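You operate a simulated robot arm through the tools that you are given. There is no shell and no other tool.

The job below is to be done with a simulated robot arm. You get a single attempt, and the scene is never put back.

JOB
Close the right drawer. Stack the green drink can from the top of the white cabinet on top of the yellow drink can. Shut the left drawer. Put the blue pad on the top of the white cabinet away on the brown table. Take the wax tin and put it on the brown table. The order is free.

The check looks at the end state, three seconds after you hand in, the way a careful person would. Anything else that was tipped, shoved, dropped, spilled or broken makes it a failure.

ROBOT AND FRAMES
A 7-joint arm with a fingered hand on a trunk, on a base that drives. Base frame: it is fixed to the floor where the robot stands at the start and does not move with it; the origin is under the middle of the robot, x ahead of it, y to its left, z up. Readings come in mm, rad, newtons and seconds.
Its first joint turns from -2.897 to 2.897 rad. Places, roughly: blue pad (9x7x2 cm) [4500, 700, 800]; brown table [-300, 3500, 700]; drink can [4250, 500, 1000]; left drawer [4200, 700, 700]; right drawer [3900, 300, 700]; wax tin [-4250, 3000, 500]. Payload 4.7 kg.
The TCP is the grasp point between the finger pads, 36 mm short of the fingertips. In the tool frame z runs along the fingers and y along their closing line. Largest opening 120 mm; the body of the gripper starts 42 mm behind the TCP. The gripper is a hand of 5 fingers: y runs from the thumb to the fingers, the wrist lies at [-18, -122, -210] in the tool frame.
Orientation is told as [roll, pitch, yaw] about the base's x, y, z axes, in that order, counted from this pose: with the fingers straight down and the wrist toward the robot, the tool's x, y and z point along [0, 1, 0], [1, 0, 0] and [0, 0, -1] of the base frame.

CONTROLS
- The arm moves only by the tool jog_arm. Its argument "rows" is a list that holds one entry, the list of rows, each a list of 6 numbers: the shift along the tool's x, y, z in mm, then the turn, a rotation vector about the tool's x, y, z in rad. In form: [[[dx, dy, dz, rx, ry, rz], ...]]. A call has 1 to 20 rows; each row shifts and turns the commanded pose from where the row before left it, along the tool's axes as they then stand. Each row takes 0.2 s and may step no farther than 50 mm and 0.15 rad from the row before; otherwise, the whole call is refused. Where a pose cannot be reached the arm comes as near as it can. A force on the tool above 40 N (or 10 N above the force at the start of the call, whichever is more), or a blocked arm, ends the call early, and 0.2 s more pass. In this call time passes only in rows, and 0.2 s behind the last. The reply holds the time, the measured pose of the TCP, the force on the tool along the base axes, the opening and the grip force, in the units named above and with some noise, with the torque about the TCP (base axes, N m) and any sound that the robot's microphone picked up, and new pictures: "pictures" is both (left out), scene, wrist or none.
- Cameras (640 x 400 px; columns grow to the right, rows downward): "scene" is now at [-243.9, 68.8, 1236.9]; the picture's right is [-0.08, -1.00, 0.00], its down [-0.26, 0.02, -0.97] and it looks along [0.96, -0.08, -0.26] (base axes); focal length 251 px, centre (320, 200). "wrist" rides on the gripper at [73, -91, -143] in the tool frame; the picture's right is [-0.80, 0.28, -0.53], its down [-0.53, -0.73, 0.42] and it looks along [-0.27, 0.62, 0.74] (tool axes); focal length 234 px, centre (320, 200).
- roll_base(legs): drives the robot by 1 to 6 legs, each [ahead, turn to the left] in mm and rad, along the robot's own axes; the way and the turn of a leg run together, so that a leg with both is an arc; at most 1500 mm and 3.142 rad a leg. The arm and the cameras ride along, it lands a little off, and it stops where it bumps. It gives what a move gives, and a new picture of the scene camera.
- set_fingers(index, middle, ring, little, thumb_bend, thumb_turn): sets how far each is bent, from 0 (flat) to 100 (curled in); at 30 the hand is open as for a grip, at 70 the pads meet at the TCP. One left out holds its place. A second passes; each finger stops where it meets its share of the squeeze, and holds until it gets a number again. It is the only way to open and close the hand. It gives what a move gives, with no picture; readings hold the bend of each and the force on index, middle, ring, little, thumb and palm. thumb_turn goes from beside the hand (0) to across from the fingers (100), as for a grip.
- aim_head(pan, tilt): turns the head with the scene camera to pan (to the left, within 2.496 rad either way) and tilt (down, from -0.506 to 1.204), counted from straight ahead of the robot. It gives what a move gives, and a new picture of the scene camera.
- measure_at(camera, pixels): there is no depth. For up to 12 entries [column, row, z] of the newest picture of that camera ("zoom" is the newest enlarged one), the place [x, y] in the base frame at which the ray of that pixel passes the height z, good to about 2 mm, but the place of the scene camera against the robot may be out by one fixed shift of up to 18 mm in any direction. No time passes.
- inspect(camera, box): a new picture of the part [left, top, right, bottom] of that camera's present view, enlarged. No time passes.
- hand_in(): hands the job in; it is judged then, once.

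Unless the task says otherwise, let go and move clear before handing in.

The tools are called after ">>>" by a JSON object that holds its "fn" and its "kwargs". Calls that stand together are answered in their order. jog_arm: Moves the arm, as the interface text tells. Its arguments: {"type":"object","properties":{"rows":{"type":"array","items":{"type":"array","items":{"type":"array","items":{"type":"number"}}}},"pictures":{"type":"string","enum":["both","scene","wrist","none"]}},"required":["rows"]} The other tools are called the same way: set_fingers (index, middle, ring, little, thumb_bend, thumb_turn) moves the fingers one by one; roll_base (legs) drives the base; aim_head (pan, tilt) turns the head that bears the scene camera; measure_at (camera, pixels) gives the place at which the rays of pixels pass given heights; inspect (camera, box) takes an enlarged picture of a part of a camera's view; hand_in () hands the job in.

At the start:

```text
clock: 0.0
position: [647.5, -262.1, 963.3]
orientation: [0.001, -0.001, 0.0]
ft_force: [0.2, 0.3, 0.4]
ft_torque: [0.01, 0.02, 0.03]
opening: 119.4
grasp_force: 0.2
shape: jaw
bend: [30.0, 30.0, 30.0, 30.0, 30.0, 98.0]
finger forces: [0.0, 0.1, 0.0, 0.0, 0.0, 0.0]
robot x, y, heading: [-1.8, -2.1, 0.0]
head pan, tilt: [-0.08, 0.265]
```

scene: 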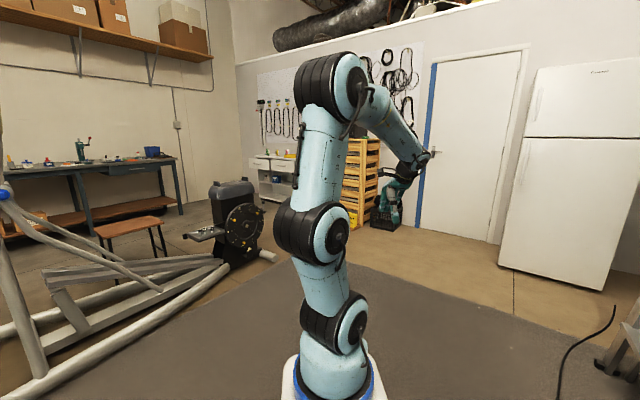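
wrist: 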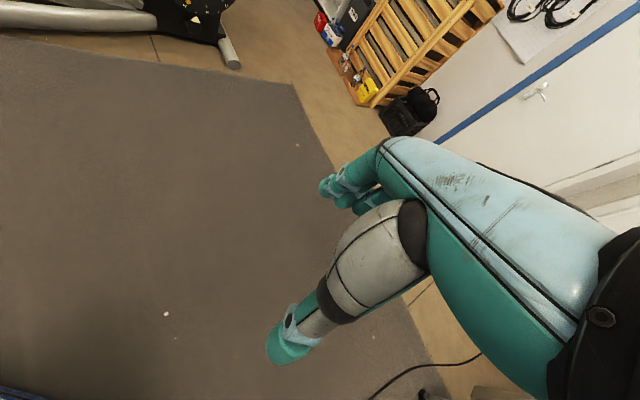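

The scene shows the white cabinet with drawers around pixel (270,175), half hidden behind the arm. I'll enlarge that and look around.

>>> {"fn": "inspect", "kwargs": {"camera": "scene", "box": [220, 130, 320, 230]}}

>>> {"fn": "inspect", "kwargs": {"camera": "scene", "box": [0, 120, 220, 260]}}

```text
4.00 times, centred on (270, 180) of scene
```

zoom: 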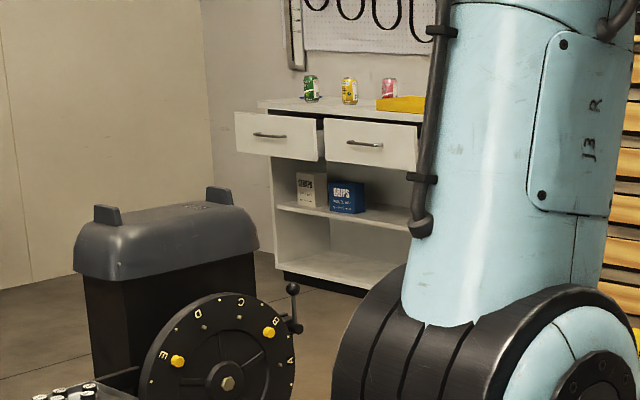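

```text
2.86 times, centred on (110, 190) of scene
```

zoom: 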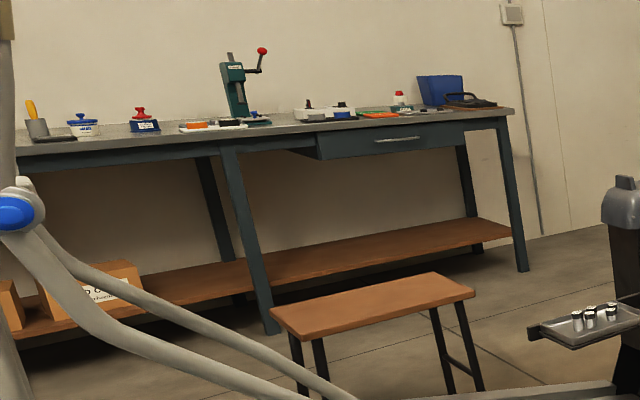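

The zoom shows the white cabinet with green, yellow and pink cans and two open drawers. I'll pan the head around to learn the rest of the room.

>>> {"fn": "aim_head", "kwargs": {"pan": 0.9, "tilt": 0.3}}

>>> {"fn": "aim_head", "kwargs": {"pan": 1.8, "tilt": 0.3}}

>>> {"fn": "aim_head", "kwargs": {"pan": 2.49, "tilt": 0.3}}

>>> {"fn": "aim_head", "kwargs": {"pan": -1.2, "tilt": 0.3}}

>>> {"fn": "aim_head", "kwargs": {"pan": -2.3, "tilt": 0.3}}

```text
clock: 1.2
position: [646.9, -263.3, 963.8]
orientation: [0.0, 0.0, 0.0]
ft_force: [-0.4, -0.1, 0.0]
ft_torque: [0.0, 0.03, -0.02]
opening: 119.7
grasp_force: 0.0
shape: jaw
bend: [30.0, 30.0, 30.0, 30.0, 30.0, 98.0]
finger forces: [0.1, 0.1, 0.0, 0.1, 0.1, 0.1]
robot x, y, heading: [0.4, -2.2, 0.004]
head pan, tilt: [0.901, 0.3]
```

scene: 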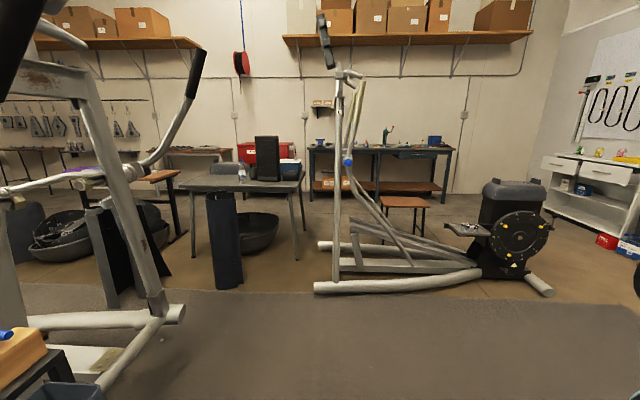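

```text
clock: 2.5
position: [647.5, -262.8, 964.6]
orientation: [0.0, 0.0, -0.001]
ft_force: [-0.5, -0.7, 0.0]
ft_torque: [-0.04, 0.01, -0.02]
opening: 119.6
grasp_force: 0.1
shape: jaw
bend: [30.0, 30.0, 30.0, 30.0, 30.0, 98.0]
finger forces: [0.0, 0.1, 0.0, 0.1, 0.0, 0.0]
robot x, y, heading: [-0.0, 2.4, 0.0]
head pan, tilt: [1.799, 0.3]
```

scene: 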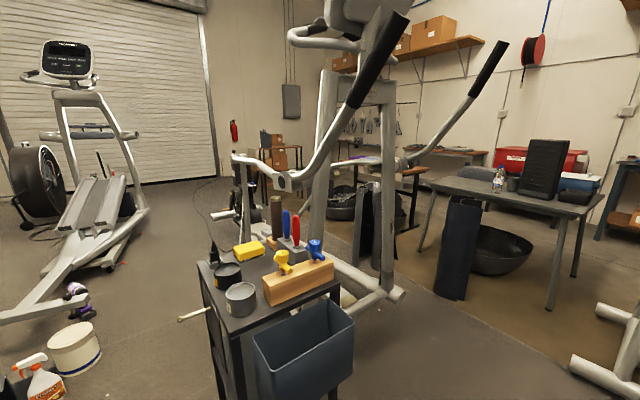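

```text
clock: 3.5
position: [646.7, -262.7, 963.4]
orientation: [0.002, -0.001, 0.001]
ft_force: [0.6, 0.1, 0.5]
ft_torque: [-0.01, -0.01, -0.01]
opening: 119.4
grasp_force: 0.1
shape: jaw
bend: [30.0, 30.0, 30.0, 30.0, 30.0, 98.0]
finger forces: [0.0, 0.0, 0.0, 0.0, 0.1, 0.1]
robot x, y, heading: [0.5, 0.1, -0.0]
head pan, tilt: [2.491, 0.3]
```

scene: 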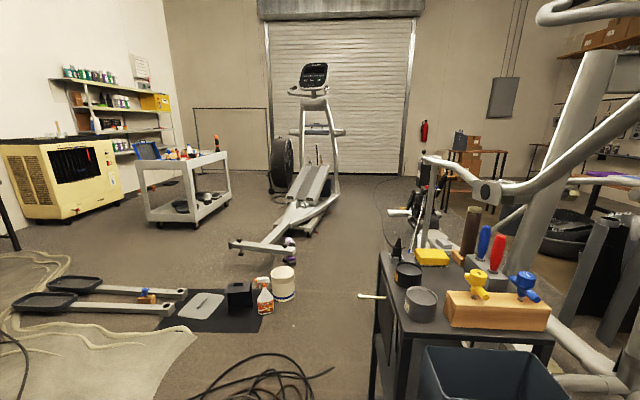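

```text
clock: 6.6
position: [647.5, -262.4, 963.9]
orientation: [-0.001, 0.0, 0.0]
ft_force: [0.5, 0.5, -0.5]
ft_torque: [-0.01, -0.01, 0.01]
opening: 119.4
grasp_force: 0.1
shape: jaw
bend: [30.0, 30.0, 30.0, 30.0, 30.0, 98.0]
finger forces: [0.0, 0.0, 0.1, 0.0, 0.0, 0.0]
robot x, y, heading: [-4.8, 4.6, 0.001]
head pan, tilt: [-1.201, 0.3]
```

scene: 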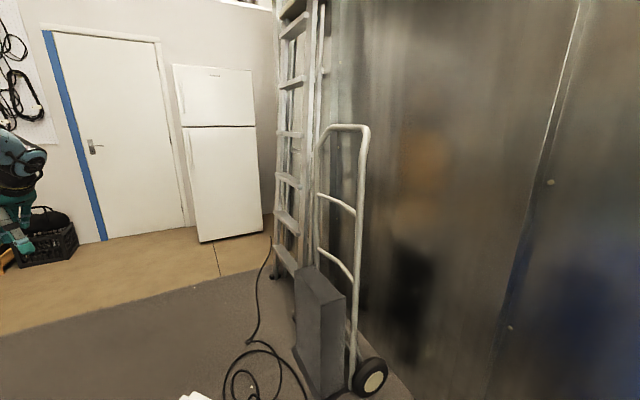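

```text
clock: 7.9
position: [646.2, -262.7, 964.5]
orientation: [-0.001, 0.0, 0.0]
ft_force: [-0.2, 0.1, -0.1]
ft_torque: [0.01, 0.03, 0.02]
opening: 119.5
grasp_force: 0.0
shape: jaw
bend: [30.0, 30.0, 30.0, 30.0, 30.0, 98.0]
finger forces: [0.0, 0.0, 0.0, 0.0, 0.0, 0.0]
robot x, y, heading: [-2.3, -3.2, 0.0]
head pan, tilt: [-2.3, 0.3]
```

scene: 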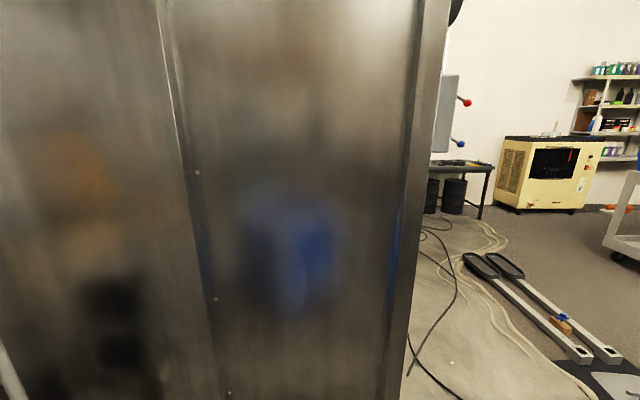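

The views show the room; the brown table seems to be behind the near elliptical (pan 1.8, around (370,160)). I'll look closely at the wax tin direction and the brown table direction.

>>> {"fn": "aim_head", "kwargs": {"pan": 2.49, "tilt": 0.3}}

>>> {"fn": "inspect", "kwargs": {"camera": "scene", "box": [230, 70, 390, 250]}}

>>> {"fn": "inspect", "kwargs": {"camera": "scene", "box": [380, 100, 640, 262]}}

>>> {"fn": "aim_head", "kwargs": {"pan": 1.4, "tilt": 0.3}}

>>> {"fn": "inspect", "kwargs": {"camera": "scene", "box": [160, 100, 420, 262]}}

```text
clock: 11.7
position: [648.2, -262.9, 964.6]
orientation: [0.0, -0.001, 0.0]
ft_force: [-0.4, -0.1, 0.1]
ft_torque: [-0.01, 0.0, 0.0]
opening: 119.6
grasp_force: 0.0
shape: jaw
bend: [30.0, 30.0, 30.0, 30.0, 30.0, 98.0]
finger forces: [0.0, 0.0, 0.1, 0.1, 0.1, 0.0]
robot x, y, heading: [0.6, -0.9, 0.0]
head pan, tilt: [2.491, 0.3]
```

scene: 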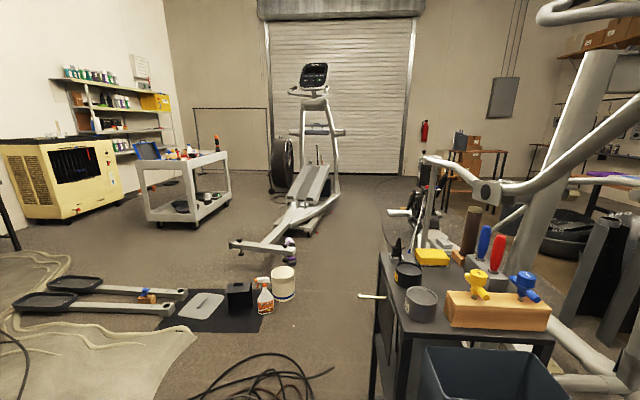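

```text
2.22 times, centred on (310, 160) of scene
```

zoom: 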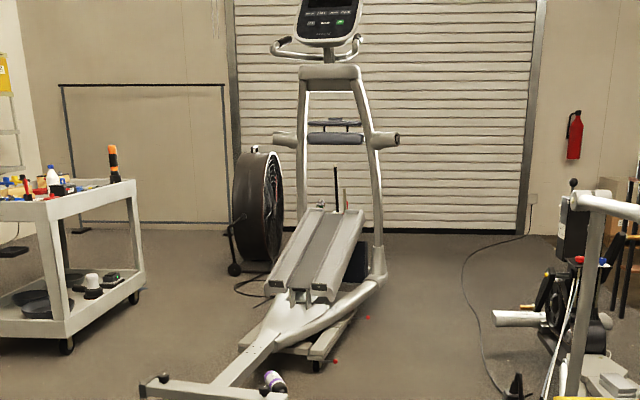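

```text
2.46 times, centred on (510, 181) of scene
```

zoom: 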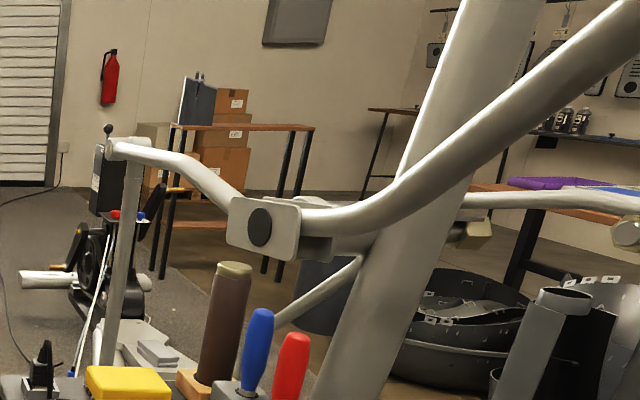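

```text
clock: 13.0
position: [647.4, -262.3, 963.3]
orientation: [0.0, -0.001, 0.0]
ft_force: [0.0, -0.2, 0.1]
ft_torque: [0.02, 0.04, 0.03]
opening: 119.4
grasp_force: 0.0
shape: jaw
bend: [30.0, 30.0, 30.0, 30.0, 30.0, 98.0]
finger forces: [0.0, 0.1, 0.0, 0.1, 0.0, 0.1]
robot x, y, heading: [-2.8, 1.2, -0.003]
head pan, tilt: [1.4, 0.3]
```

scene: 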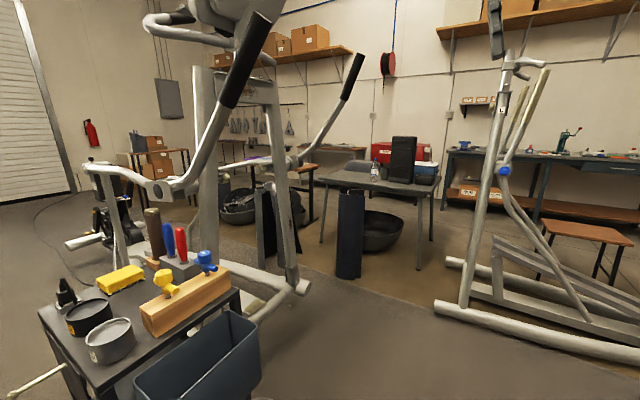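

```text
2.46 times, centred on (290, 181) of scene
```

zoom: 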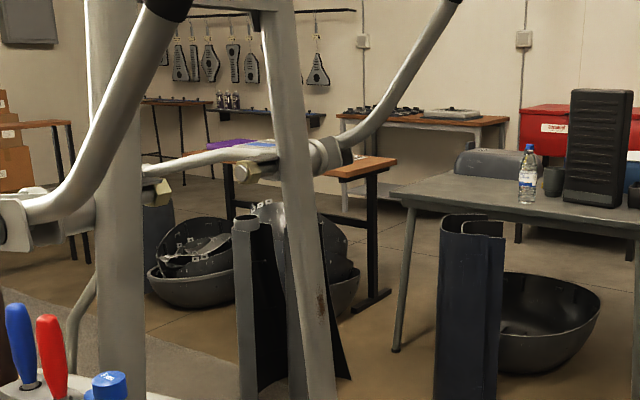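

The brown table is the narrow one with the purple item behind the near elliptical; the wax tin is hidden behind the far elliptical. I'll now map the floor ahead toward the cabinet.

>>> {"fn": "aim_head", "kwargs": {"pan": 0.35, "tilt": 0.35}}

>>> {"fn": "aim_head", "kwargs": {"pan": -0.3, "tilt": 0.35}}

```text
clock: 14.3
position: [647.4, -263.0, 963.5]
orientation: [0.0, 0.0, -0.001]
ft_force: [-0.1, 0.3, -0.6]
ft_torque: [0.02, 0.04, -0.01]
opening: 119.7
grasp_force: 0.0
shape: jaw
bend: [30.0, 30.0, 30.0, 30.0, 30.0, 98.0]
finger forces: [0.0, 0.0, 0.1, 0.1, 0.0, 0.1]
robot x, y, heading: [-3.9, -2.2, -0.002]
head pan, tilt: [0.351, 0.351]
```

scene: 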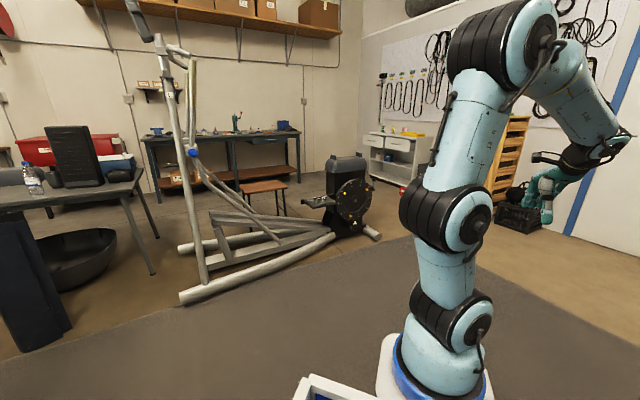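

```text
clock: 15.3
position: [647.1, -263.1, 963.9]
orientation: [0.0, 0.0, -0.001]
ft_force: [0.0, 0.3, 0.8]
ft_torque: [0.01, -0.02, 0.01]
opening: 119.7
grasp_force: 0.1
shape: jaw
bend: [30.0, 30.0, 30.0, 30.0, 30.0, 98.0]
finger forces: [0.1, 0.0, 0.0, 0.0, 0.0, 0.0]
robot x, y, heading: [0.7, 2.9, 0.0]
head pan, tilt: [-0.3, 0.351]
```

scene: 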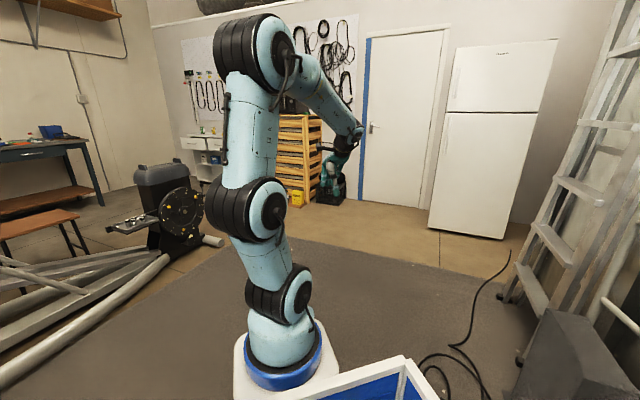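

A white-and-blue structure on the base shows at (370,385). I'll look down at it, and measure the floor at the flywheel foot.

>>> {"fn": "measure_at", "kwargs": {"camera": "scene", "pixels": [[220, 242, 0], [170, 257, 0], [440, 267, 0], [344, 202, 0], [495, 275, 0], [300, 205, 0], [180, 275, 0], [60, 340, 0]]}}

>>> {"fn": "aim_head", "kwargs": {"pan": 0.0, "tilt": 1.15}}

>>> {"fn": "aim_head", "kwargs": {"pan": 0.9, "tilt": 1.0}}

>>> {"fn": "aim_head", "kwargs": {"pan": -0.9, "tilt": 1.0}}

```text
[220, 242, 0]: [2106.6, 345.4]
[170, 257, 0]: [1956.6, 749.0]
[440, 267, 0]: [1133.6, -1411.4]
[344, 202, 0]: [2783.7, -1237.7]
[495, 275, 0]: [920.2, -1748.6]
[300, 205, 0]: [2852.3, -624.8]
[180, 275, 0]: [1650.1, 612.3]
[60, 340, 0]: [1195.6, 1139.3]
```

```text
clock: 16.5
position: [647.4, -262.5, 963.0]
orientation: [-0.001, 0.0, 0.001]
ft_force: [0.1, -0.3, -0.4]
ft_torque: [0.0, -0.01, 0.01]
opening: 119.4
grasp_force: 0.1
shape: jaw
bend: [30.0, 30.0, 30.0, 30.0, 30.0, 98.0]
finger forces: [0.0, 0.0, 0.0, 0.0, 0.0, 0.1]
robot x, y, heading: [-0.9, -1.0, 0.002]
head pan, tilt: [0.0, 1.15]
```

scene: 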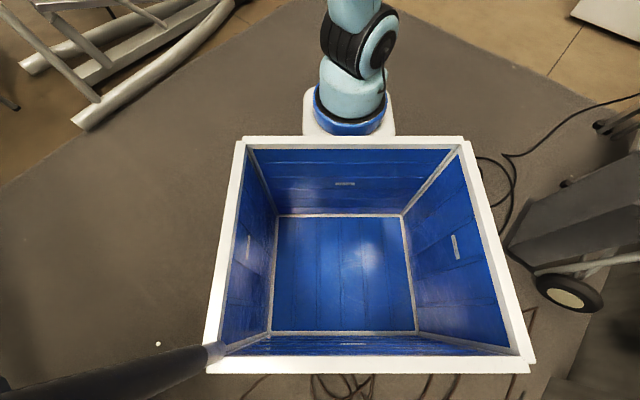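

```text
clock: 17.7
position: [647.1, -263.6, 964.3]
orientation: [0.0, -0.001, 0.0]
ft_force: [0.1, -0.3, -0.7]
ft_torque: [-0.04, -0.06, 0.0]
opening: 119.6
grasp_force: 0.0
shape: jaw
bend: [30.0, 30.0, 30.0, 30.0, 30.0, 98.0]
finger forces: [0.0, 0.1, 0.1, 0.1, 0.0, 0.1]
robot x, y, heading: [-2.1, -2.8, -0.001]
head pan, tilt: [0.901, 1.0]
```

scene: 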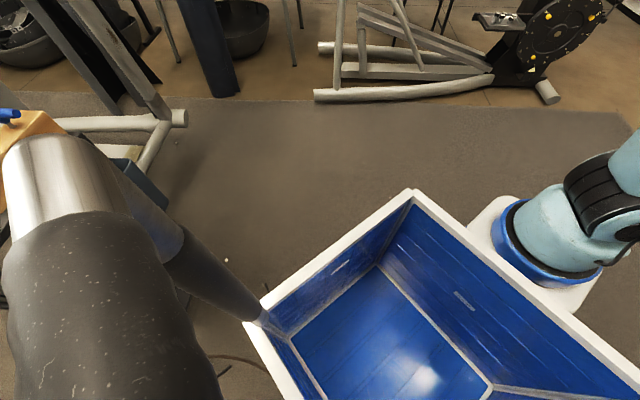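

```text
clock: 19.5
position: [647.2, -262.9, 963.7]
orientation: [-0.001, 0.0, 0.001]
ft_force: [-0.4, -0.7, 0.6]
ft_torque: [0.01, 0.01, 0.01]
opening: 119.7
grasp_force: 0.0
shape: jaw
bend: [30.0, 30.0, 30.0, 30.0, 30.0, 98.0]
finger forces: [0.0, 0.0, 0.1, 0.0, 0.0, 0.0]
robot x, y, heading: [-0.3, 2.7, 0.002]
head pan, tilt: [-0.901, 1.0]
```

scene: 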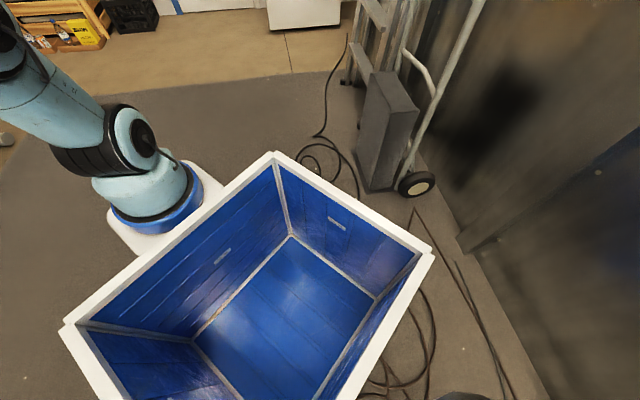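

The robot carries an empty blue bin, and the floor ahead is clear with the flywheel foot at about (2107,345). I'll drive to about (2400,-400), and look at the cabinet.

>>> {"fn": "roll_base", "kwargs": {"legs": [[0, -0.165], [1400, 0], [900, 0]]}}

>>> {"fn": "aim_head", "kwargs": {"pan": 0.75, "tilt": 0.3}}

```text
clock: 31.0
position: [2824.2, -724.3, 961.7]
orientation: [0.002, 0.011, -0.155]
ft_force: [-22.6, 10.6, 0.1]
ft_torque: [-0.45, -0.3, 0.18]
opening: 117.1
grasp_force: 0.0
shape: jaw
bend: [30.0, 39.0, 32.0, 30.0, 30.0, 98.0]
finger forces: [0.1, 24.8, 10.8, 0.1, 0.1, 0.0]
robot x, y, heading: [2230.2, -362.6, -0.165]
head pan, tilt: [-0.901, 1.0]
stopped in leg 3: the force on the tool passed its limit at 58 N (the readings are from after the stop); the commanded pose is now the measured one
```

scene: 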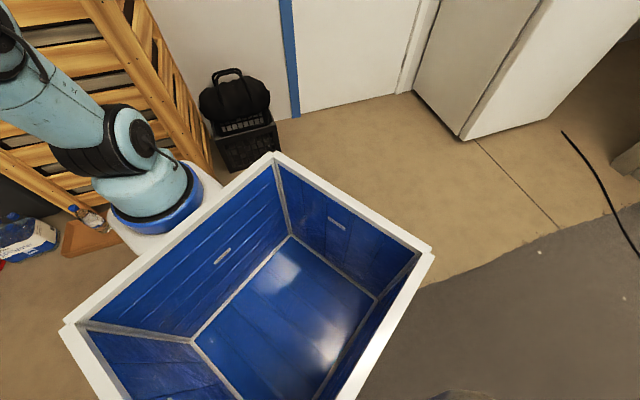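

```text
clock: 32.7
position: [2826.3, -724.9, 961.3]
orientation: [0.001, 0.005, -0.156]
ft_force: [-27.0, 10.4, -5.8]
ft_torque: [-0.26, -0.06, 0.04]
opening: 116.0
grasp_force: 0.2
shape: jaw
bend: [30.0, 40.0, 33.0, 30.0, 30.0, 98.0]
finger forces: [0.0, 27.4, 10.0, 0.0, 0.1, 0.0]
robot x, y, heading: [2231.3, -365.4, -0.157]
head pan, tilt: [0.75, 0.3]
```

scene: 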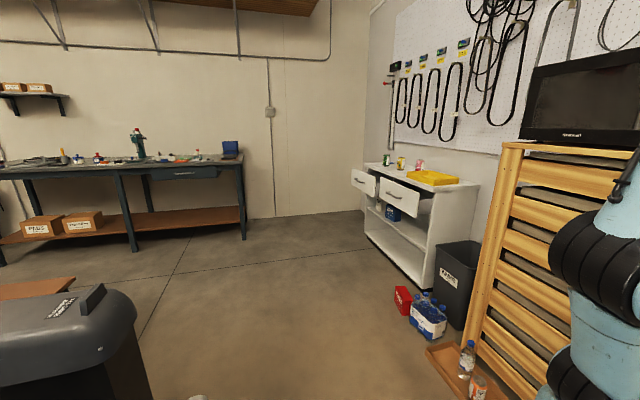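

The hand has touched the wooden slatted rack on the right ((530,250)), which is nearer than I reckoned. I'll back straight off 400 mm.

>>> {"fn": "roll_base", "kwargs": {"legs": [[-350, 0]]}}

>>> {"fn": "aim_head", "kwargs": {"pan": -0.2, "tilt": 0.4}}

>>> {"fn": "aim_head", "kwargs": {"pan": 0.5, "tilt": 0.4}}

```text
clock: 35.0
position: [2476.2, -670.7, 962.3]
orientation: [0.0, 0.006, -0.157]
ft_force: [0.3, 0.0, 1.2]
ft_torque: [-0.01, 0.01, 0.0]
opening: 119.9
grasp_force: 0.1
shape: jaw
bend: [30.0, 30.0, 30.0, 30.0, 30.0, 98.0]
finger forces: [0.0, 0.0, 0.0, 0.0, 0.0, 0.1]
robot x, y, heading: [1882.1, -309.3, -0.159]
head pan, tilt: [0.75, 0.3]
```

scene: 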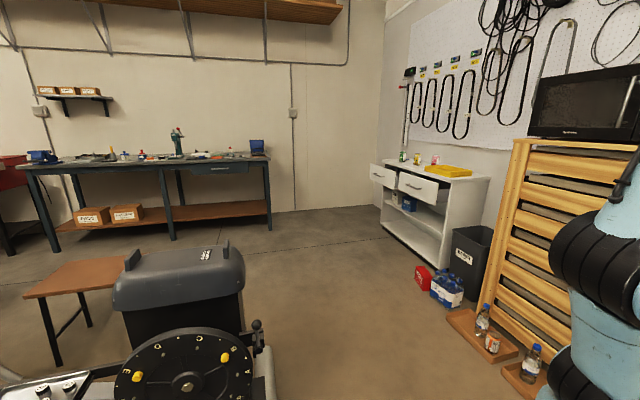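

```text
clock: 36.3
position: [2476.4, -669.0, 961.8]
orientation: [0.002, 0.009, -0.156]
ft_force: [0.8, -0.3, 0.2]
ft_torque: [0.0, -0.03, 0.0]
opening: 119.6
grasp_force: 0.1
shape: jaw
bend: [30.0, 30.0, 30.0, 30.0, 30.0, 98.0]
finger forces: [0.1, 0.0, 0.0, 0.0, 0.0, 0.0]
robot x, y, heading: [1883.6, -308.2, -0.163]
head pan, tilt: [-0.201, 0.4]
```

scene: 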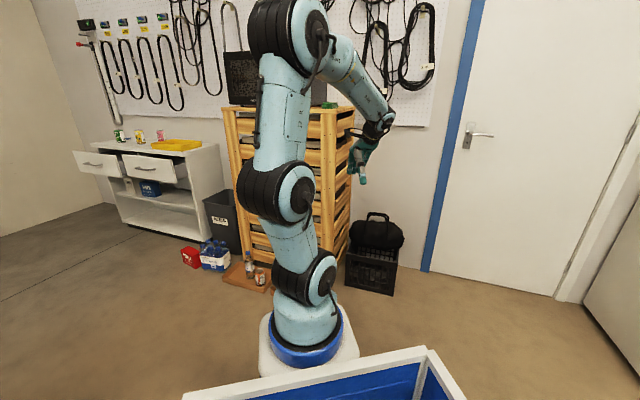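

```text
clock: 37.3
position: [2476.1, -669.3, 961.3]
orientation: [0.001, 0.006, -0.158]
ft_force: [-0.1, 0.1, 0.0]
ft_torque: [0.01, 0.01, 0.0]
opening: 119.6
grasp_force: 0.0
shape: jaw
bend: [30.0, 30.0, 30.0, 30.0, 30.0, 98.0]
finger forces: [0.0, 0.0, 0.0, 0.1, 0.0, 0.0]
robot x, y, heading: [1881.2, -308.3, -0.16]
head pan, tilt: [0.499, 0.4]
```

scene: 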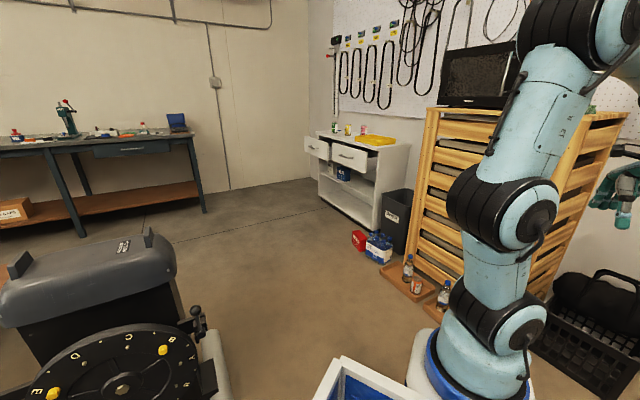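

The rack still stands with the microwave on it. I'll measure floor points: cabinet feet (320,193),(372,235), red box (357,250), wooden tray (382,275), flywheel (200,330).

>>> {"fn": "measure_at", "kwargs": {"camera": "scene", "pixels": [[320, 195, 0], [373, 235, 0], [355, 249, 0], [382, 265, 0], [380, 278, 0], [432, 320, 0], [230, 395, 0], [205, 335, 0], [440, 300, 0], [405, 255, 0]]}}

>>> {"fn": "inspect", "kwargs": {"camera": "scene", "box": [290, 110, 418, 190]}}

>>> {"fn": "inspect", "kwargs": {"camera": "scene", "box": [320, 190, 480, 330]}}

```text
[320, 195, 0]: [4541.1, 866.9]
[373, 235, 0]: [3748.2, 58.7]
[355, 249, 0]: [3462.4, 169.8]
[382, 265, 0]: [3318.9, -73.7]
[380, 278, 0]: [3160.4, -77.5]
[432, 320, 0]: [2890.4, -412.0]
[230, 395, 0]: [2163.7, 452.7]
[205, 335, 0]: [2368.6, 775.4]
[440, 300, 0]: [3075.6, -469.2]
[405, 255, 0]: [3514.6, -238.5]
```

```text
5.00 times, centred on (354, 150) of scene
```

zoom: 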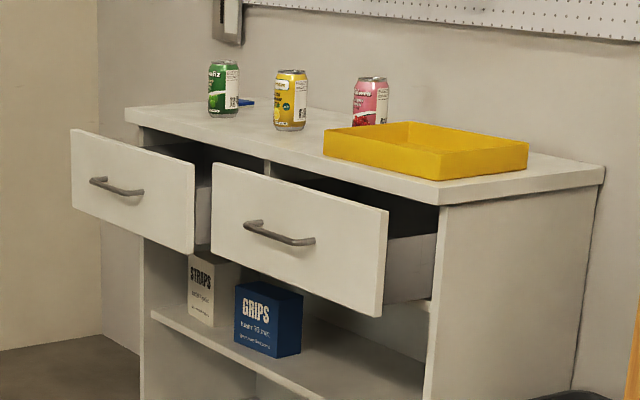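

```text
2.86 times, centred on (400, 260) of scene
```

zoom: 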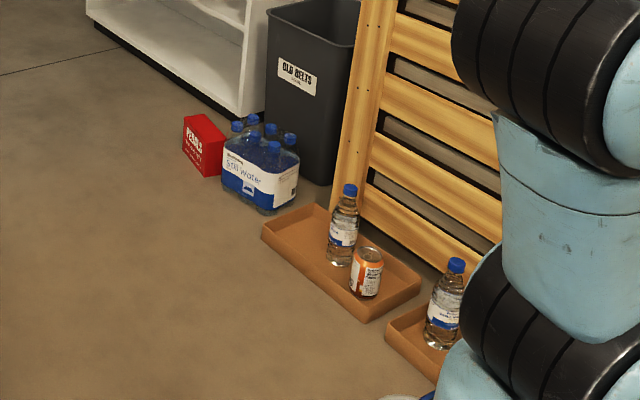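

The cabinet front runs from (3748,59) to (4541,867). I'll estimate the top height by measuring the top corner, and drawers, cans and pad at guess heights.

>>> {"fn": "measure_at", "kwargs": {"camera": "scene", "pixels": [[377.6, 149, 850], [377.6, 149, 900], [377.6, 149, 950], [315, 132, 900], [334, 133, 900], [348, 136, 900], [364, 134, 900], [339, 131, 900], [305, 146, 750], [346, 157, 750], [367, 162, 750], [333, 142, 800]]}}

```text
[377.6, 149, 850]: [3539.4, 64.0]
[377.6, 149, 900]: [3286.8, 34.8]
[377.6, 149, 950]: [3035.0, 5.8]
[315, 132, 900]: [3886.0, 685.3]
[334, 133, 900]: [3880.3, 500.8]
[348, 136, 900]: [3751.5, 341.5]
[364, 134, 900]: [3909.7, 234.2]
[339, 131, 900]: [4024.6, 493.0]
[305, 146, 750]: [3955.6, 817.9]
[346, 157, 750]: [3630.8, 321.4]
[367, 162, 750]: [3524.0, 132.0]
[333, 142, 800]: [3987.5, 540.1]
```

The cabinet faces the direction (-0.71,0.70), top near z=815. I'll drive round the flywheel to a spot about 1150 mm in front of its middle, facing it.

>>> {"fn": "roll_base", "kwargs": {"legs": [[0, 0.76], [990, 0], [0, 0.423], [1192, 0], [0, -1.797]]}}

>>> {"fn": "aim_head", "kwargs": {"pan": 0.1, "tilt": 0.45}}

```text
clock: 55.8
position: [3606.8, 656.5, 962.1]
orientation: [0.001, 0.007, -0.747]
ft_force: [-0.3, -0.4, 0.7]
ft_torque: [0.01, -0.02, 0.02]
opening: 119.7
grasp_force: 0.0
shape: jaw
bend: [30.0, 30.0, 30.0, 30.0, 30.0, 98.0]
finger forces: [0.0, 0.0, 0.1, 0.0, 0.0, 0.0]
robot x, y, heading: [3315.4, 1285.8, -0.753]
head pan, tilt: [0.499, 0.4]
```

scene: 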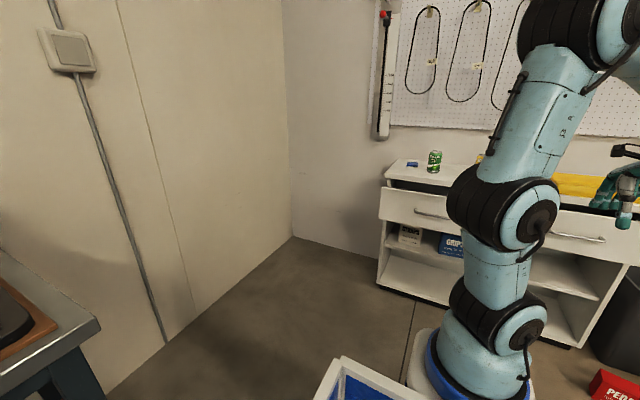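

```text
clock: 56.6
position: [3604.6, 655.7, 961.9]
orientation: [0.002, 0.009, -0.748]
ft_force: [-0.1, 0.4, 1.2]
ft_torque: [-0.01, -0.04, 0.01]
opening: 119.8
grasp_force: 0.0
shape: jaw
bend: [30.0, 30.0, 30.0, 30.0, 30.0, 98.0]
finger forces: [0.0, 0.1, 0.1, 0.0, 0.1, 0.1]
robot x, y, heading: [3313.0, 1286.2, -0.753]
head pan, tilt: [0.099, 0.45]
```

scene: 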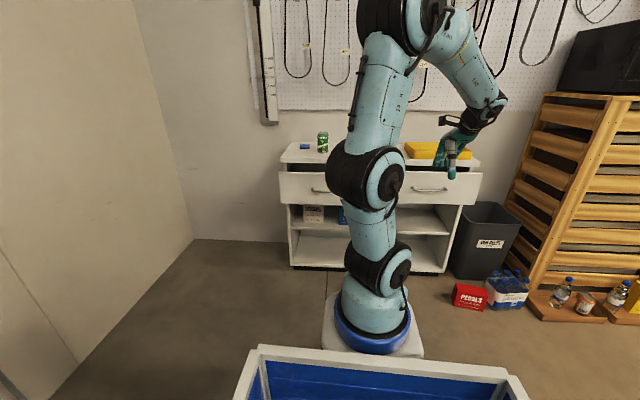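

The cabinet is now straight ahead, feet at (291,267) and (445,273). I'll measure its outline and objects.

>>> {"fn": "measure_at", "kwargs": {"camera": "scene", "pixels": [[291, 267, 0], [445, 273, 0], [280, 160, 815], [482, 168, 815], [279, 173, 750], [481, 173, 750], [323, 152, 815], [304, 149, 815], [427, 189, 700], [372, 330, 150]]}}

>>> {"fn": "inspect", "kwargs": {"camera": "scene", "box": [260, 120, 500, 280]}}

```text
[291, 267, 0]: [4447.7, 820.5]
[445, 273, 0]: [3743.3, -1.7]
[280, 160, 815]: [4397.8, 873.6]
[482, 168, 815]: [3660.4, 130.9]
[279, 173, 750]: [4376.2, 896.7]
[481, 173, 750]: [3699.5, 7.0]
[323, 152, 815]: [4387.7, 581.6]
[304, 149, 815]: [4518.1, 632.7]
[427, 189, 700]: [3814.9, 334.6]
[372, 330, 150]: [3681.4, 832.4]
```

```text
2.50 times, centred on (380, 200) of scene
```

zoom: 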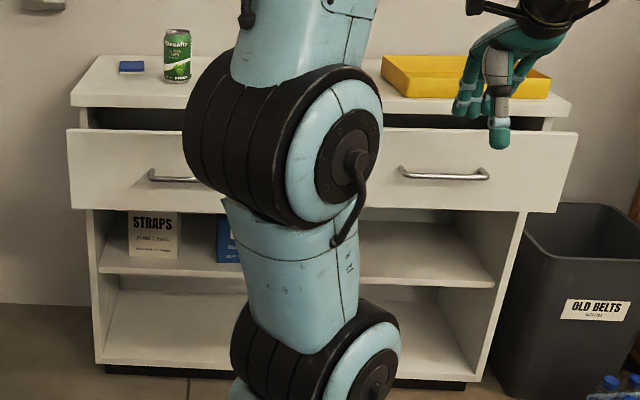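

The drawers stick out with handles around (427,189) for the right one. I'll measure the top-right corner (488,161) and drawer corners at several heights to fix the top's height against the earlier view.

>>> {"fn": "measure_at", "kwargs": {"camera": "scene", "pixels": [[488, 161, 750], [488, 161, 800], [488, 161, 850], [287, 159, 850], [287, 159, 800], [323.5, 152, 800], [323.5, 152, 850], [313, 149, 850], [491, 173, 800], [491, 173, 750], [439, 190, 700], [372, 335, 700]]}}

```text
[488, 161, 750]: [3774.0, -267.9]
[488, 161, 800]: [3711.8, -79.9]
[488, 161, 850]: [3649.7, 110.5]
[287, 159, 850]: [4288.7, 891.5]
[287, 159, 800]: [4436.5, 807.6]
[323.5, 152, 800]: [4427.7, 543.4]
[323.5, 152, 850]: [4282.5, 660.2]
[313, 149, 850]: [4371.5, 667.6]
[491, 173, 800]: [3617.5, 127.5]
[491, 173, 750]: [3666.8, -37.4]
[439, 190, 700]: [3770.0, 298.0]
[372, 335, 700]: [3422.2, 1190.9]
```

The right drawer's handle is about 350 mm to the robot's right and 1017 ahead, z≈700; the hand is safely short of it. I'll make a fist and tip the tool forward to push with the knuckles.

>>> {"fn": "set_fingers", "kwargs": {"index": 100, "middle": 100, "ring": 100, "little": 100, "thumb_turn": 20, "thumb_bend": 60}}

>>> {"fn": "jog_arm", "kwargs": {"rows": [[[0, 0, 0, -0.15, 0, 0], [0, 0, 0, -0.15, 0, 0], [0, 0, 0, -0.15, 0, 0], [0, 0, 0, -0.15, 0, 0], [0, 0, 0, -0.15, 0, 0], [0, 0, 0, -0.15, 0, 0]]]}}

```text
clock: 57.6
position: [3607.6, 657.3, 962.1]
orientation: [0.002, 0.007, -0.747]
ft_force: [0.3, -0.1, 0.0]
ft_torque: [-0.02, 0.03, 0.04]
opening: 87.3
grasp_force: 0.1
shape: fingers
bend: [100.0, 100.0, 100.0, 100.0, 60.0, 20.0]
finger forces: [0.0, 0.0, 0.0, 0.1, 0.0, 0.0]
robot x, y, heading: [3314.8, 1287.6, -0.752]
head pan, tilt: [0.099, 0.45]
```

```text
clock: 59.0
position: [3606.6, 657.2, 962.5]
orientation: [0.001, -0.894, -0.749]
ft_force: [-0.9, 0.5, 0.1]
ft_torque: [0.01, 0.0, 0.0]
opening: 87.4
grasp_force: 0.1
shape: fingers
bend: [100.0, 100.0, 100.0, 100.0, 60.0, 20.0]
finger forces: [0.1, 0.0, 0.0, 0.0, 0.0, 0.0]
robot x, y, heading: [3314.4, 1286.5, -0.747]
head pan, tilt: [0.099, 0.45]
```

scene: 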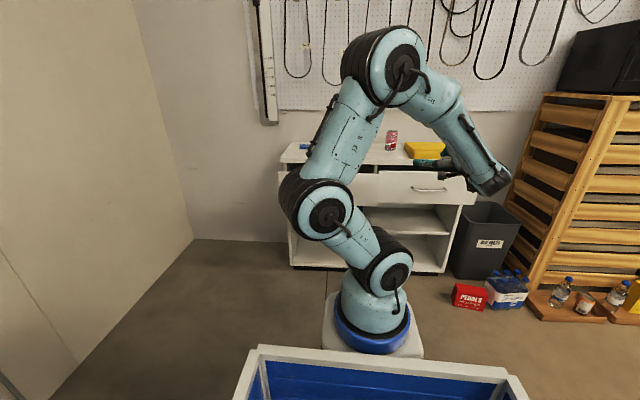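
wrist: 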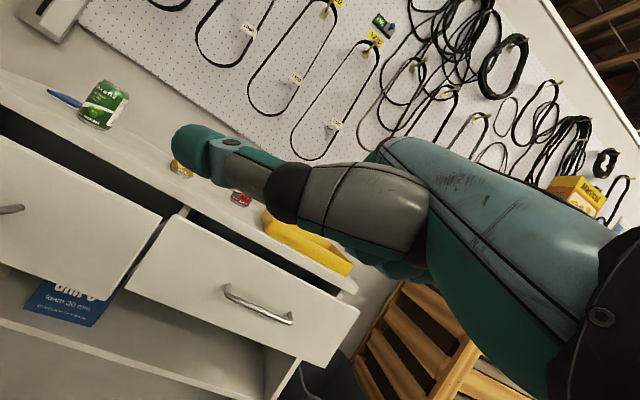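

The wrist camera clearly sees both drawers, handle at (258,305). I'll curl the thumb in and measure with the wrist camera.

>>> {"fn": "set_fingers", "kwargs": {"thumb_bend": 100}}

>>> {"fn": "measure_at", "kwargs": {"camera": "wrist", "pixels": [[258, 305, 650], [258, 305, 700], [258, 305, 750], [357, 292, 800], [357, 292, 850], [360, 310, 800], [360, 310, 750], [95, 128, 800], [95, 128, 850], [60, 97, 830], [300, 355, 600], [127, 258, 650]]}}

```text
clock: 60.0
position: [3604.9, 656.4, 961.5]
orientation: [0.001, -0.893, -0.747]
ft_force: [-0.3, -0.8, 0.8]
ft_torque: [-0.01, -0.04, -0.01]
opening: 52.8
grasp_force: 0.1
shape: fingers
bend: [100.0, 100.0, 100.0, 100.0, 100.0, 20.0]
finger forces: [0.0, 0.0, 0.0, 0.0, 0.0, 0.1]
robot x, y, heading: [3312.2, 1286.8, -0.749]
head pan, tilt: [0.099, 0.45]
```

```text
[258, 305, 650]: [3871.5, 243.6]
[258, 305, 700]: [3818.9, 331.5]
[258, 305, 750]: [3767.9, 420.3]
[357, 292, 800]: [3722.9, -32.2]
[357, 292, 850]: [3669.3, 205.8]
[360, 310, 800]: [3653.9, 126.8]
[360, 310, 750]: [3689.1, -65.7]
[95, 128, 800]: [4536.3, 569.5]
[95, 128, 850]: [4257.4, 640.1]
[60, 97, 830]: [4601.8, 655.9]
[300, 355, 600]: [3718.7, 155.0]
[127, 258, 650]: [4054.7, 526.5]
```

Both cameras put the handle near (3819,332,700). I'll lower the fist to about z=705 in line with it, staying 380 mm short.

>>> {"fn": "jog_arm", "kwargs": {"rows": [[[-12, -33, 26.7, 0, 0, 0], [-12, -33, 26.7, 0, 0, 0], [-12, -33, 26.7, 0, 0, 0], [-12, -33, 26.7, 0, 0, 0], [-12, -33, 26.7, 0, 0, 0], [-12, -33, 26.7, 0, 0, 0]]]}}

```text
clock: 61.4
position: [3556.9, 603.4, 704.3]
orientation: [0.0, -0.894, -0.747]
ft_force: [0.1, -0.9, 0.6]
ft_torque: [0.03, 0.01, 0.0]
opening: 52.3
grasp_force: 0.1
shape: fingers
bend: [100.0, 100.0, 100.0, 100.0, 100.0, 20.0]
finger forces: [0.1, 0.0, 0.0, 0.0, 0.0, 0.1]
robot x, y, heading: [3313.4, 1287.8, -0.753]
head pan, tilt: [0.099, 0.45]
```

scene: 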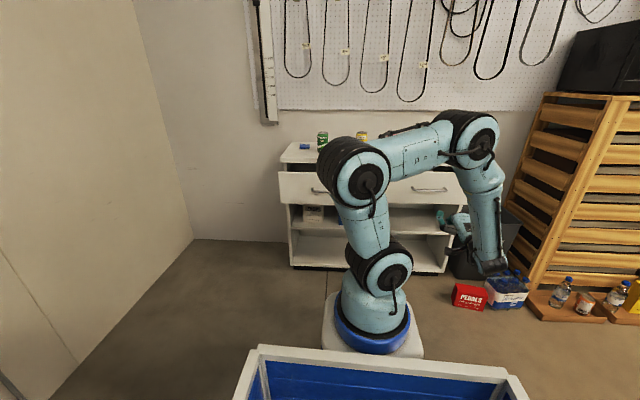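
wrist: 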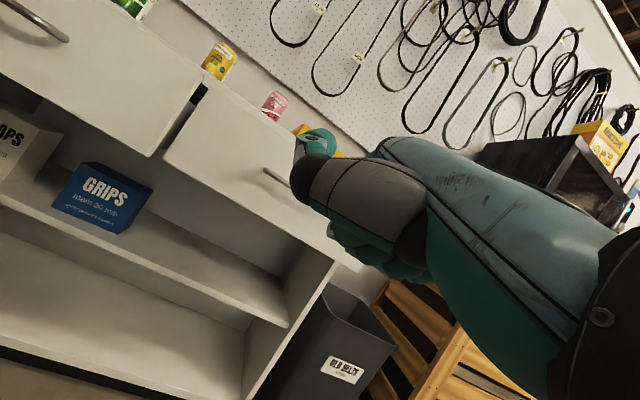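

The fist points at about pixel (288,196), i.e. onto the right drawer's handle. I'll push forward in steps; the force limit will stop on hard contact.

>>> {"fn": "jog_arm", "kwargs": {"rows": [[[-1.5, 25, 31, 0, 0, 0], [-1.5, 25, 31, 0, 0, 0], [-1.5, 25, 31, 0, 0, 0], [-1.5, 25, 31, 0, 0, 0], [-1.5, 25, 31, 0, 0, 0], [-1.5, 25, 31, 0, 0, 0]]]}}

```text
clock: 62.8
position: [3726.1, 433.8, 709.8]
orientation: [0.004, -0.892, -0.751]
ft_force: [1.0, -0.9, 0.0]
ft_torque: [0.03, -0.02, 0.05]
opening: 52.5
grasp_force: 0.1
shape: fingers
bend: [100.0, 100.0, 100.0, 100.0, 100.0, 20.0]
finger forces: [0.0, 0.0, 0.0, 0.0, 0.0, 0.1]
robot x, y, heading: [3311.6, 1291.1, -0.751]
head pan, tilt: [0.099, 0.45]
```

scene: 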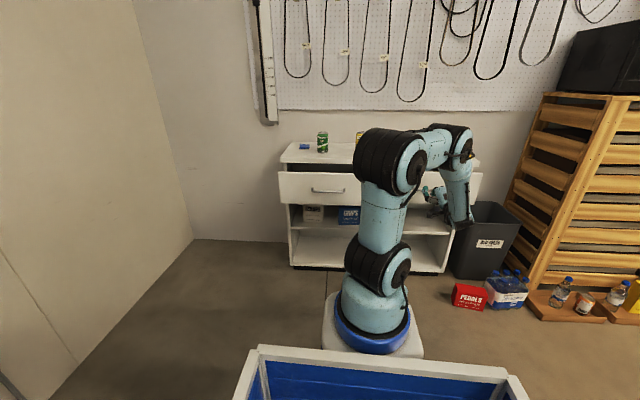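
wrist: 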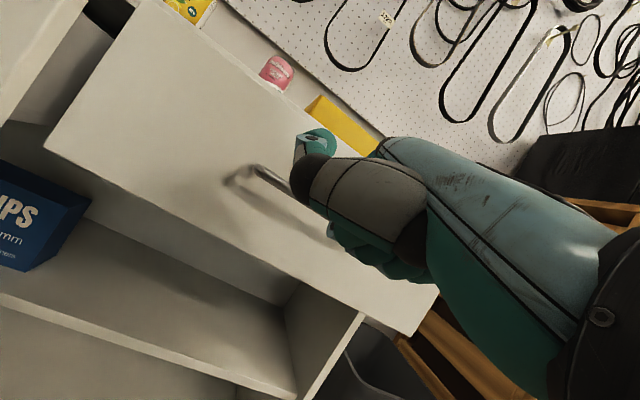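

No contact yet; the handle end shows at (250,178), close to the fist. I'll keep pushing in smaller steps.

>>> {"fn": "jog_arm", "kwargs": {"rows": [[[-1, 12.5, 15.5, 0, 0, 0], [-1, 12.5, 15.5, 0, 0, 0], [-1, 12.5, 15.5, 0, 0, 0], [-1, 12.5, 15.5, 0, 0, 0], [-1, 12.5, 15.5, 0, 0, 0]]]}}

```text
clock: 64.0
position: [3796.5, 365.0, 706.4]
orientation: [0.004, -0.891, -0.751]
ft_force: [0.2, 0.2, 0.8]
ft_torque: [0.01, 0.0, 0.01]
opening: 52.7
grasp_force: 0.3
shape: fingers
bend: [100.0, 100.0, 100.0, 100.0, 100.0, 20.0]
finger forces: [0.0, 0.2, 0.1, 0.0, 0.0, 0.1]
robot x, y, heading: [3310.9, 1290.3, -0.746]
head pan, tilt: [0.099, 0.45]
```

scene: 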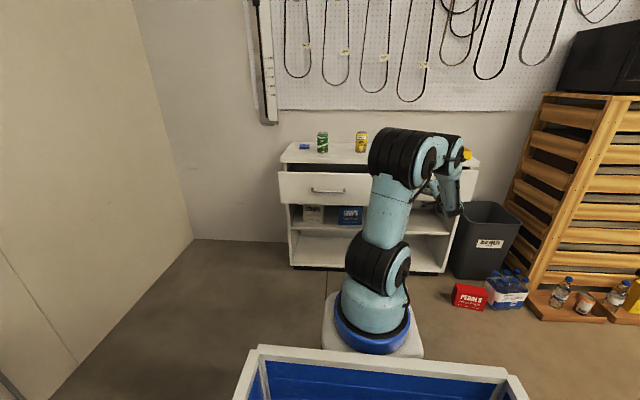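
wrist: 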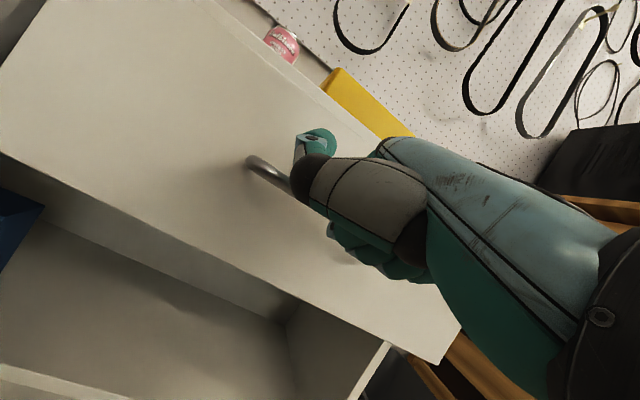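

Light finger contact (0.2 N) suggests the fist is at the handle. I'll continue pushing.

>>> {"fn": "jog_arm", "kwargs": {"rows": [[[-1, 12.5, 15.5, 0, 0, 0], [-1, 12.5, 15.5, 0, 0, 0], [-1, 12.5, 15.5, 0, 0, 0], [-1, 12.5, 15.5, 0, 0, 0]]]}}

```text
clock: 65.0
position: [3850.3, 304.1, 712.2]
orientation: [0.0, -0.899, -0.747]
ft_force: [-9.9, 14.1, 17.6]
ft_torque: [-0.44, -0.05, -0.19]
opening: 52.6
grasp_force: 12.1
shape: fingers
bend: [100.0, 100.0, 100.0, 100.0, 100.0, 20.0]
finger forces: [0.1, 24.1, 0.0, 0.0, 0.1, 0.0]
robot x, y, heading: [3313.5, 1287.5, -0.748]
head pan, tilt: [0.099, 0.45]
```

scene: 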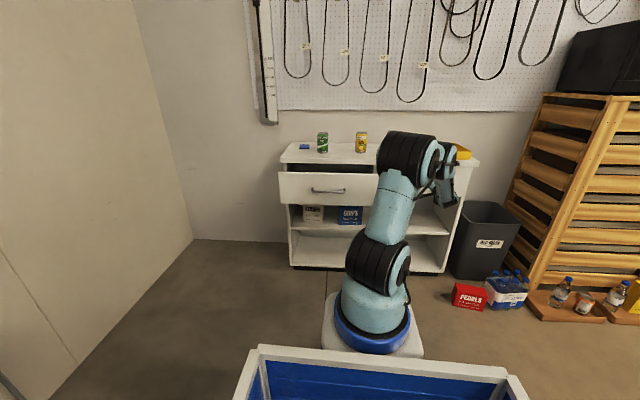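
wrist: 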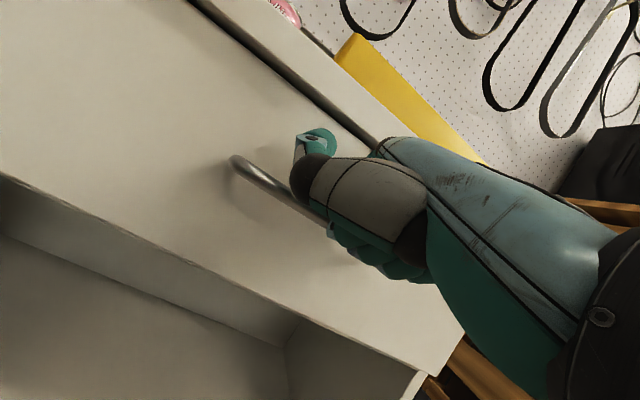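

The fist now presses the handle (24 N on the middle finger, some upward push). I'll keep on going in small steps to see whether the drawer slides.

>>> {"fn": "jog_arm", "kwargs": {"rows": [[[0, 9, 8, 0, 0, 0], [0, 9, 8, 0, 0, 0], [0, 9, 8, 0, 0, 0]]]}}

```text
clock: 65.5
position: [3858.3, 294.4, 720.6]
orientation: [-0.005, -0.906, -0.744]
ft_force: [-6.2, 7.1, 12.6]
ft_torque: [-0.11, 0.17, -0.12]
opening: 52.5
grasp_force: 8.2
shape: fingers
bend: [100.0, 100.0, 100.0, 100.0, 100.0, 20.0]
finger forces: [0.0, 16.0, 0.1, 0.0, 0.1, 0.0]
robot x, y, heading: [3314.1, 1286.3, -0.755]
head pan, tilt: [0.099, 0.45]
stopped in row 2: the force on the tool passed its limit at 42 N (the readings are from after the stop); the commanded pose is now the measured one
```

scene: 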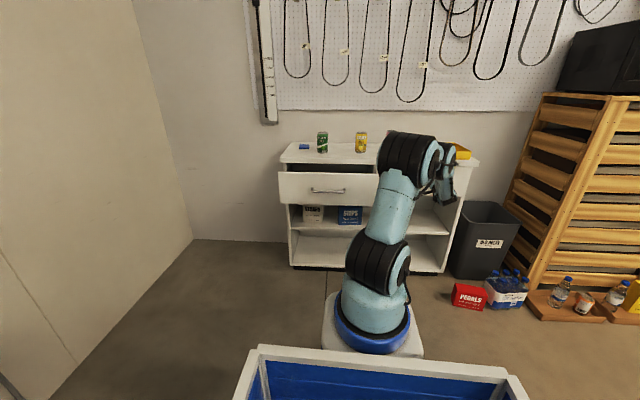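
wrist: 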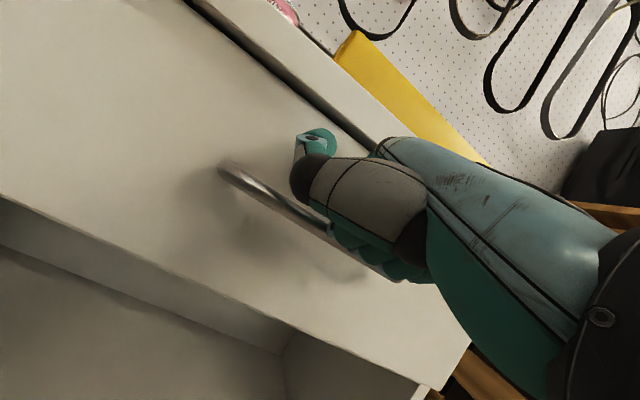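

The push stopped at 42 N. I'll back off 150 mm and check how far the drawer has gone.

>>> {"fn": "jog_arm", "kwargs": {"rows": [[[0, -25, -31, 0, 0, 0], [0, -25, -31, 0, 0, 0], [0, -25, -31, 0, 0, 0], [0, -25, -31, 0, 0, 0]]]}}

>>> {"fn": "inspect", "kwargs": {"camera": "scene", "box": [260, 120, 500, 280]}}

```text
clock: 66.5
position: [3740.8, 401.3, 713.3]
orientation: [-0.001, -0.901, -0.747]
ft_force: [0.5, -0.2, -0.7]
ft_torque: [0.0, -0.03, -0.04]
opening: 52.6
grasp_force: 0.0
shape: fingers
bend: [100.0, 100.0, 100.0, 100.0, 100.0, 20.0]
finger forces: [0.0, 0.0, 0.0, 0.0, 0.1, 0.1]
robot x, y, heading: [3317.3, 1285.5, -0.75]
head pan, tilt: [0.099, 0.45]
```

scene: 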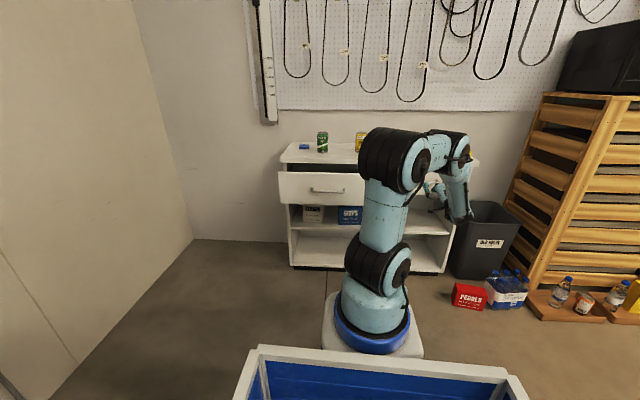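
wrist: 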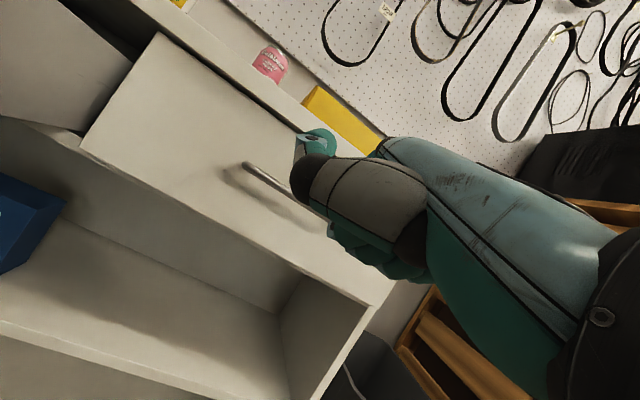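

```text
2.50 times, centred on (380, 200) of scene
```

zoom: 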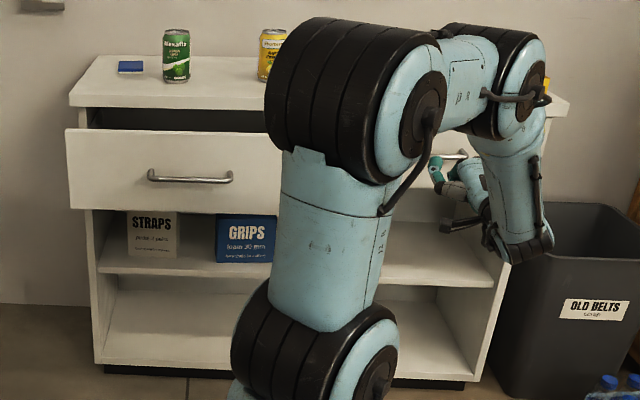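

The right drawer has moved in a lot. I'll enlarge the wrist view to see whether a gap remains.

>>> {"fn": "inspect", "kwargs": {"camera": "wrist", "box": [60, 0, 420, 330]}}

>>> {"fn": "measure_at", "kwargs": {"camera": "wrist", "pixels": [[243, 166, 710], [243, 166, 690], [380, 297, 640], [158, 38, 780], [82, 140, 640], [365, 310, 600]]}}

```text
1.21 times, centred on (240, 165) of wrist
```

zoom: 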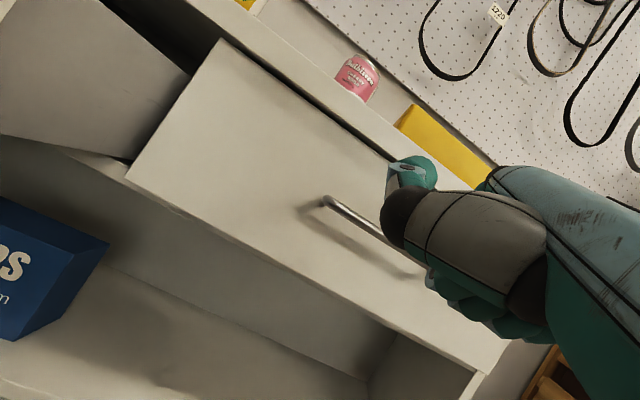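

```text
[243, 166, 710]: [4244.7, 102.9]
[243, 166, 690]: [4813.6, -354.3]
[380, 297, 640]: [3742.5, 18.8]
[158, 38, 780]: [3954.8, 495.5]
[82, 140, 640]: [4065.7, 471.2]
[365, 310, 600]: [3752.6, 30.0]
```

The right drawer looks almost flush. I'll measure the left handle at scene (336,191), then shift over to it; that also uncovers the right one for the scene camera.

>>> {"fn": "measure_at", "kwargs": {"camera": "scene", "pixels": [[336, 191, 700], [336, 191, 720], [319, 190, 710], [353, 192, 710], [286, 172, 780], [283, 200, 640]]}}

```text
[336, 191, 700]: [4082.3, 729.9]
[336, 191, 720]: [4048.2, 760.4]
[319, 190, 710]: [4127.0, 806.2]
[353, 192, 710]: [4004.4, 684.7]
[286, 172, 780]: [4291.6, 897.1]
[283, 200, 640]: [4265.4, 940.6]
```

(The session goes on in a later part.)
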